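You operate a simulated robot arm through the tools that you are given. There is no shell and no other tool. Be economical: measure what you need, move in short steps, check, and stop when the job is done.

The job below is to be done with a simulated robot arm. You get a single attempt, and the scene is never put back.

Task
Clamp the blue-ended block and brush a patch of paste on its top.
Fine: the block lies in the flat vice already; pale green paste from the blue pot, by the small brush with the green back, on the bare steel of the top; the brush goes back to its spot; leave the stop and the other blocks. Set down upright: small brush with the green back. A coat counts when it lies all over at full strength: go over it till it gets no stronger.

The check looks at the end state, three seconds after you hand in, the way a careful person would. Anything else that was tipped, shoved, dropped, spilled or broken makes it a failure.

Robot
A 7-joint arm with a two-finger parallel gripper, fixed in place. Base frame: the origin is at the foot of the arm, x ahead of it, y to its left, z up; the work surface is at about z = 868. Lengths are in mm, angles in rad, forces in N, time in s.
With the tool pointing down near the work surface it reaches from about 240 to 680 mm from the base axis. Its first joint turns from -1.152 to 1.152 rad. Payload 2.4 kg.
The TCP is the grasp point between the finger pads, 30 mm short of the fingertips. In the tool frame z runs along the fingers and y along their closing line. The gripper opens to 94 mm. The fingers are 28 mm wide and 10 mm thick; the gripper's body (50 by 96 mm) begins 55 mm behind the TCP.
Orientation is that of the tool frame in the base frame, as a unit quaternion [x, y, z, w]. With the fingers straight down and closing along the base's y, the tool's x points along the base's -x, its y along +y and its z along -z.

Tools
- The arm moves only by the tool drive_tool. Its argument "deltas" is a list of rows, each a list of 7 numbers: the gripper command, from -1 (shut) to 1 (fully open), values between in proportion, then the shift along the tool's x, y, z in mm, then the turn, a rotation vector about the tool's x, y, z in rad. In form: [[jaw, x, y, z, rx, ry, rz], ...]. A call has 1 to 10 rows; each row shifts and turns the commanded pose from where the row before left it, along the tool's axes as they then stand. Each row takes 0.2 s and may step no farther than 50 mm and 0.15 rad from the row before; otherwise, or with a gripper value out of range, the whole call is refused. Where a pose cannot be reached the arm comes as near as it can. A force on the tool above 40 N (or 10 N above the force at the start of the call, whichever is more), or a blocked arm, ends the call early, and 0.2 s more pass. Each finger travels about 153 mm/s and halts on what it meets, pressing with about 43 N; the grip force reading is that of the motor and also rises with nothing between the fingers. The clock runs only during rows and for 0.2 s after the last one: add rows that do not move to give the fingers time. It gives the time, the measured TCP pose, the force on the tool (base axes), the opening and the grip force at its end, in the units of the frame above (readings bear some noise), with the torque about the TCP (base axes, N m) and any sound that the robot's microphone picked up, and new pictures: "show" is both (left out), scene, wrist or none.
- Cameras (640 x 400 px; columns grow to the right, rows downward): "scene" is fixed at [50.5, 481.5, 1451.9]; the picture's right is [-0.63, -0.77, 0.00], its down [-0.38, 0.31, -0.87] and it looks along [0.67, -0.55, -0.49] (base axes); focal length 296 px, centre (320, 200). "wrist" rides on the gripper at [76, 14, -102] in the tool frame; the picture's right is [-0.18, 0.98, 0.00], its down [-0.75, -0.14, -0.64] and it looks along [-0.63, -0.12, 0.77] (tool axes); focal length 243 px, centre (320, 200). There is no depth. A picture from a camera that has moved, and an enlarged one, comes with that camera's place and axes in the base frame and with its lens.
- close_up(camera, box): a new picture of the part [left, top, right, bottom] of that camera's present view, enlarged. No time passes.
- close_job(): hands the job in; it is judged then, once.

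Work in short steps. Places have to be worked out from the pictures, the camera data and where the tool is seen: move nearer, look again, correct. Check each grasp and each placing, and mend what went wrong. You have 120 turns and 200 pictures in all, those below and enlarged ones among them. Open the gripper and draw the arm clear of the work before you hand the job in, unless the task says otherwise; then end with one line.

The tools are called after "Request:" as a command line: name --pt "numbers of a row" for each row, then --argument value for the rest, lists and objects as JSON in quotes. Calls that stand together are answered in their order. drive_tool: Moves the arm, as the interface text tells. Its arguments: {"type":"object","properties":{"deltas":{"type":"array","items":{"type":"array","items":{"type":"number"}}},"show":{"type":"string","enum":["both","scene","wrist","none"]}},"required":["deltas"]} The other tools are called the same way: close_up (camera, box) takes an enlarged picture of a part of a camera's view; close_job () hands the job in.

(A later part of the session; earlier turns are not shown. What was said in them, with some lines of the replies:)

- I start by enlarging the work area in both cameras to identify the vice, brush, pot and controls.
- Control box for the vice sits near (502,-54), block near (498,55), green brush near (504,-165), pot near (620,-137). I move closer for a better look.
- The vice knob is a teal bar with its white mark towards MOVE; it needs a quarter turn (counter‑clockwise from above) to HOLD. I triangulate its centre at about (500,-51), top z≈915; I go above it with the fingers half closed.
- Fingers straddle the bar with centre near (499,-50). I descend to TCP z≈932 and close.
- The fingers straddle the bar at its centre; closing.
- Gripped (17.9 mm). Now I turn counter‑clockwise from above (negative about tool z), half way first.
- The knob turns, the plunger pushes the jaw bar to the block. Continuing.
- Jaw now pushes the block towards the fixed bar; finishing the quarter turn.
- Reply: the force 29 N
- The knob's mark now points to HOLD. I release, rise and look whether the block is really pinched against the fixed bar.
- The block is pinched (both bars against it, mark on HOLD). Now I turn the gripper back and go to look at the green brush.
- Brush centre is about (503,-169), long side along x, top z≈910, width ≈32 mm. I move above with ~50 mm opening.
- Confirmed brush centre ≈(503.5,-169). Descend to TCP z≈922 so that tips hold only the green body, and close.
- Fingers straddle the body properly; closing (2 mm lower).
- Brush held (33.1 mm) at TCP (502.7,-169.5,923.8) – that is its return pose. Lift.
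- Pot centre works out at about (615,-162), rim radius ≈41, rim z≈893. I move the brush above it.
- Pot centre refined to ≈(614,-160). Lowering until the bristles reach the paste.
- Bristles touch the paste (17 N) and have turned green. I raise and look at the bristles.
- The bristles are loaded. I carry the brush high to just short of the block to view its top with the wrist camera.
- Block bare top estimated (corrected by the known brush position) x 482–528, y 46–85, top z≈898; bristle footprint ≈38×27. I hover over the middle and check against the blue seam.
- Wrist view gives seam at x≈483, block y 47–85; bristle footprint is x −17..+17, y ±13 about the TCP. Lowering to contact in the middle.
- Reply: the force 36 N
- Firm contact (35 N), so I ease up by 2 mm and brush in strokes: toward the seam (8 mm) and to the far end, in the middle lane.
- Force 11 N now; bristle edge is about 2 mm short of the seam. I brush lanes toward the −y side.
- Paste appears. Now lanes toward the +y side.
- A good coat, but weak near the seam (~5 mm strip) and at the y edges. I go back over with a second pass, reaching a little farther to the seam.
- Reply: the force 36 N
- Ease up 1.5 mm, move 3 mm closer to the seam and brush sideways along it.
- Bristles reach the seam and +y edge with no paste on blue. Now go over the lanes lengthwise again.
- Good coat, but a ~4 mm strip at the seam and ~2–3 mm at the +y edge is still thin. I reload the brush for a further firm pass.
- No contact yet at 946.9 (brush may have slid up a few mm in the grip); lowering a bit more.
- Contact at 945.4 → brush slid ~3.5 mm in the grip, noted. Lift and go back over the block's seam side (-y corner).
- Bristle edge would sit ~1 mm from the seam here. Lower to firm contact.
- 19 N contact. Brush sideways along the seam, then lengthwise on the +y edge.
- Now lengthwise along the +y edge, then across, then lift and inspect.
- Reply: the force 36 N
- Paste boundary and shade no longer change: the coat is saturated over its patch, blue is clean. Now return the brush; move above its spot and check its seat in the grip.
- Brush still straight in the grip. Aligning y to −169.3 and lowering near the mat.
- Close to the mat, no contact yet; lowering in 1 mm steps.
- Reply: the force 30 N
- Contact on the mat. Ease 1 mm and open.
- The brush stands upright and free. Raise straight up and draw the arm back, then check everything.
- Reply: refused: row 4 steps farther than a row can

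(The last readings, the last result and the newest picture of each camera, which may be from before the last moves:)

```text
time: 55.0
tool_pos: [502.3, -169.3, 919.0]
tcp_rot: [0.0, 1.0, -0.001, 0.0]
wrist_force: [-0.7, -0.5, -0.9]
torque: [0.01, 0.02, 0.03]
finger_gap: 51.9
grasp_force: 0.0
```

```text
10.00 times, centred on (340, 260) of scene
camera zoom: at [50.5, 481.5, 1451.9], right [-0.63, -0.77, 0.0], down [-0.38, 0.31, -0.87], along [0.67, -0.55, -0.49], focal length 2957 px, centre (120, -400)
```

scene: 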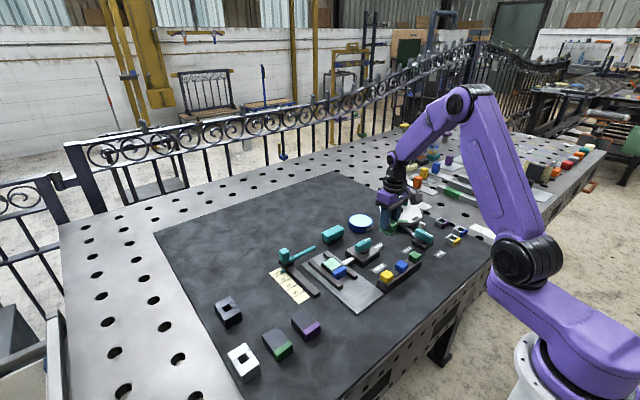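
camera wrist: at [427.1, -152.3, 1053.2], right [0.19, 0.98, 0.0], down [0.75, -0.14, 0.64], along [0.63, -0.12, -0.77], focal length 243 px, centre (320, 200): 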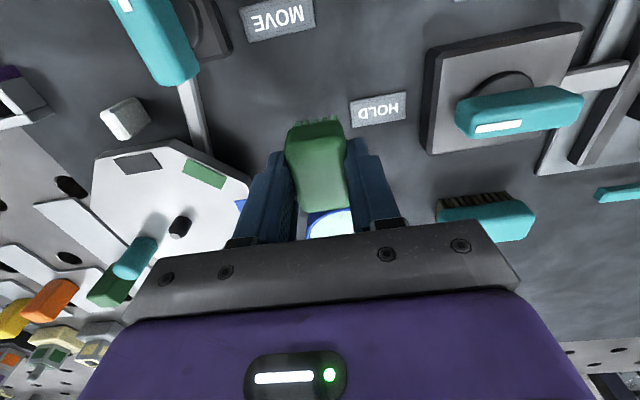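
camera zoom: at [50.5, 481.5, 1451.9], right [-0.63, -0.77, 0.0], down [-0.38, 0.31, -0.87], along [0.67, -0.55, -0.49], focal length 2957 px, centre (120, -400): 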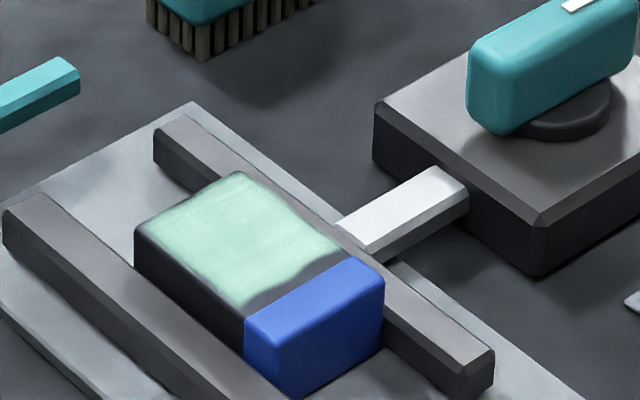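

One step was too long; repeating with shorter ones.

Request:
drive_tool --pt "0.1 0 0 -25 0 0 0" --pt "0.1 0 0 -45 0 0 0" --pt "0.1 0 0 -45 0 0 0" --pt "0.5 35 15 -20 0 0 0" --pt "0.5 35 25 -15 0 0 0" --pt "0.5 35 30 0 0 0 0" --pt "0.5 20 40 0 0 0 0" --pt "0.5 0 45 0 0 0 0" --pt "0.5 0 45 0 0 0 0" --pt "0.5 0 0 0 0 0 0"

Request:
close_up --camera "scene" --box '[320, 190, 440, 290]'

Request:
close_up --camera "wrist" --box '[120, 20, 420, 207]'

```text
time: 57.2
tool_pos: [377.7, 33.9, 1067.3]
tcp_rot: [0.001, 1.0, 0.0, 0.0]
wrist_force: [0.3, -0.6, 0.1]
torque: [0.01, -0.04, 0.02]
finger_gap: 70.5
grasp_force: 0.1
camera wrist: at [302.6, 48.4, 1168.8], right [0.19, 0.98, 0.0], down [0.75, -0.14, 0.64], along [0.63, -0.12, -0.77], focal length 243 px, centre (320, 200)
```

scene: 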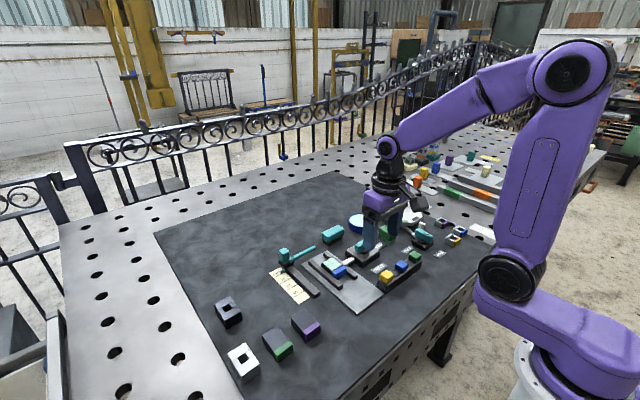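
wrist: 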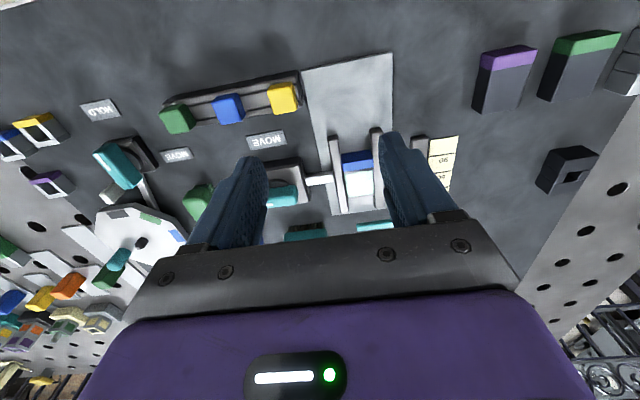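

```text
4.00 times, centred on (380, 240) of scene
camera zoom: at [50.5, 481.6, 1451.9], right [-0.63, -0.77, 0.0], down [-0.38, 0.31, -0.87], along [0.67, -0.55, -0.49], focal length 1183 px, centre (80, 40)
```

zoom: 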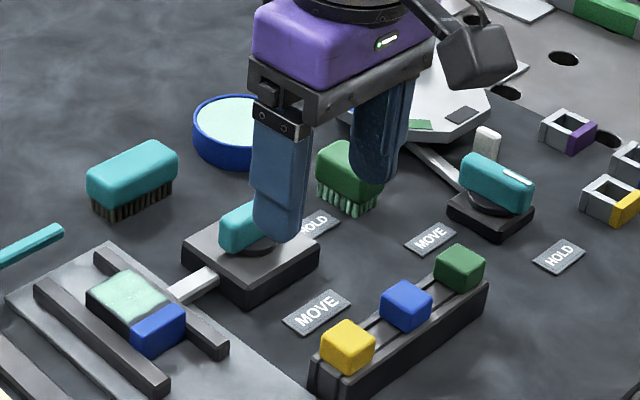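

```text
2.13 times, centred on (270, 114) of wrist
camera zoom: at [302.6, 48.4, 1168.8], right [0.19, 0.98, 0.0], down [0.75, -0.14, 0.64], along [0.63, -0.12, -0.77], focal length 518 px, centre (427, 384)
```

zoom: 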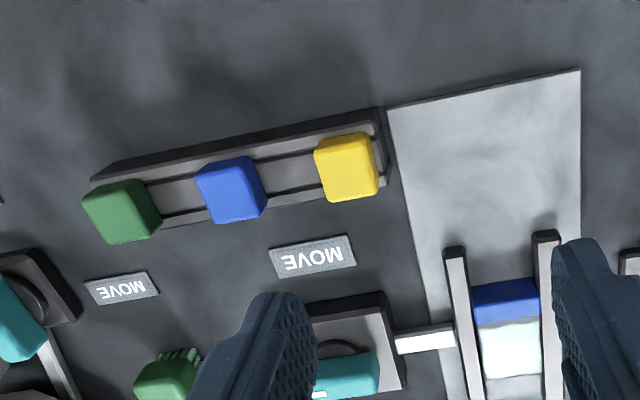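

The brush stands upright on its spot, the knob points to HOLD, the block is pinched and coated, and everything else looks undisturbed; the gripper is open and the arm is clear. Handing in.

Request:
close_job

```text
The job is handed in.
```

I clamped the blue-ended block, brushed pale green paste on its bare steel top, and set the green-backed brush upright on its spot. The one doubt is that the coat ends about 4 mm short of the blue end and 2–3 mm short of one long edge. Reloading the brush and going over those strips again did not extend it.
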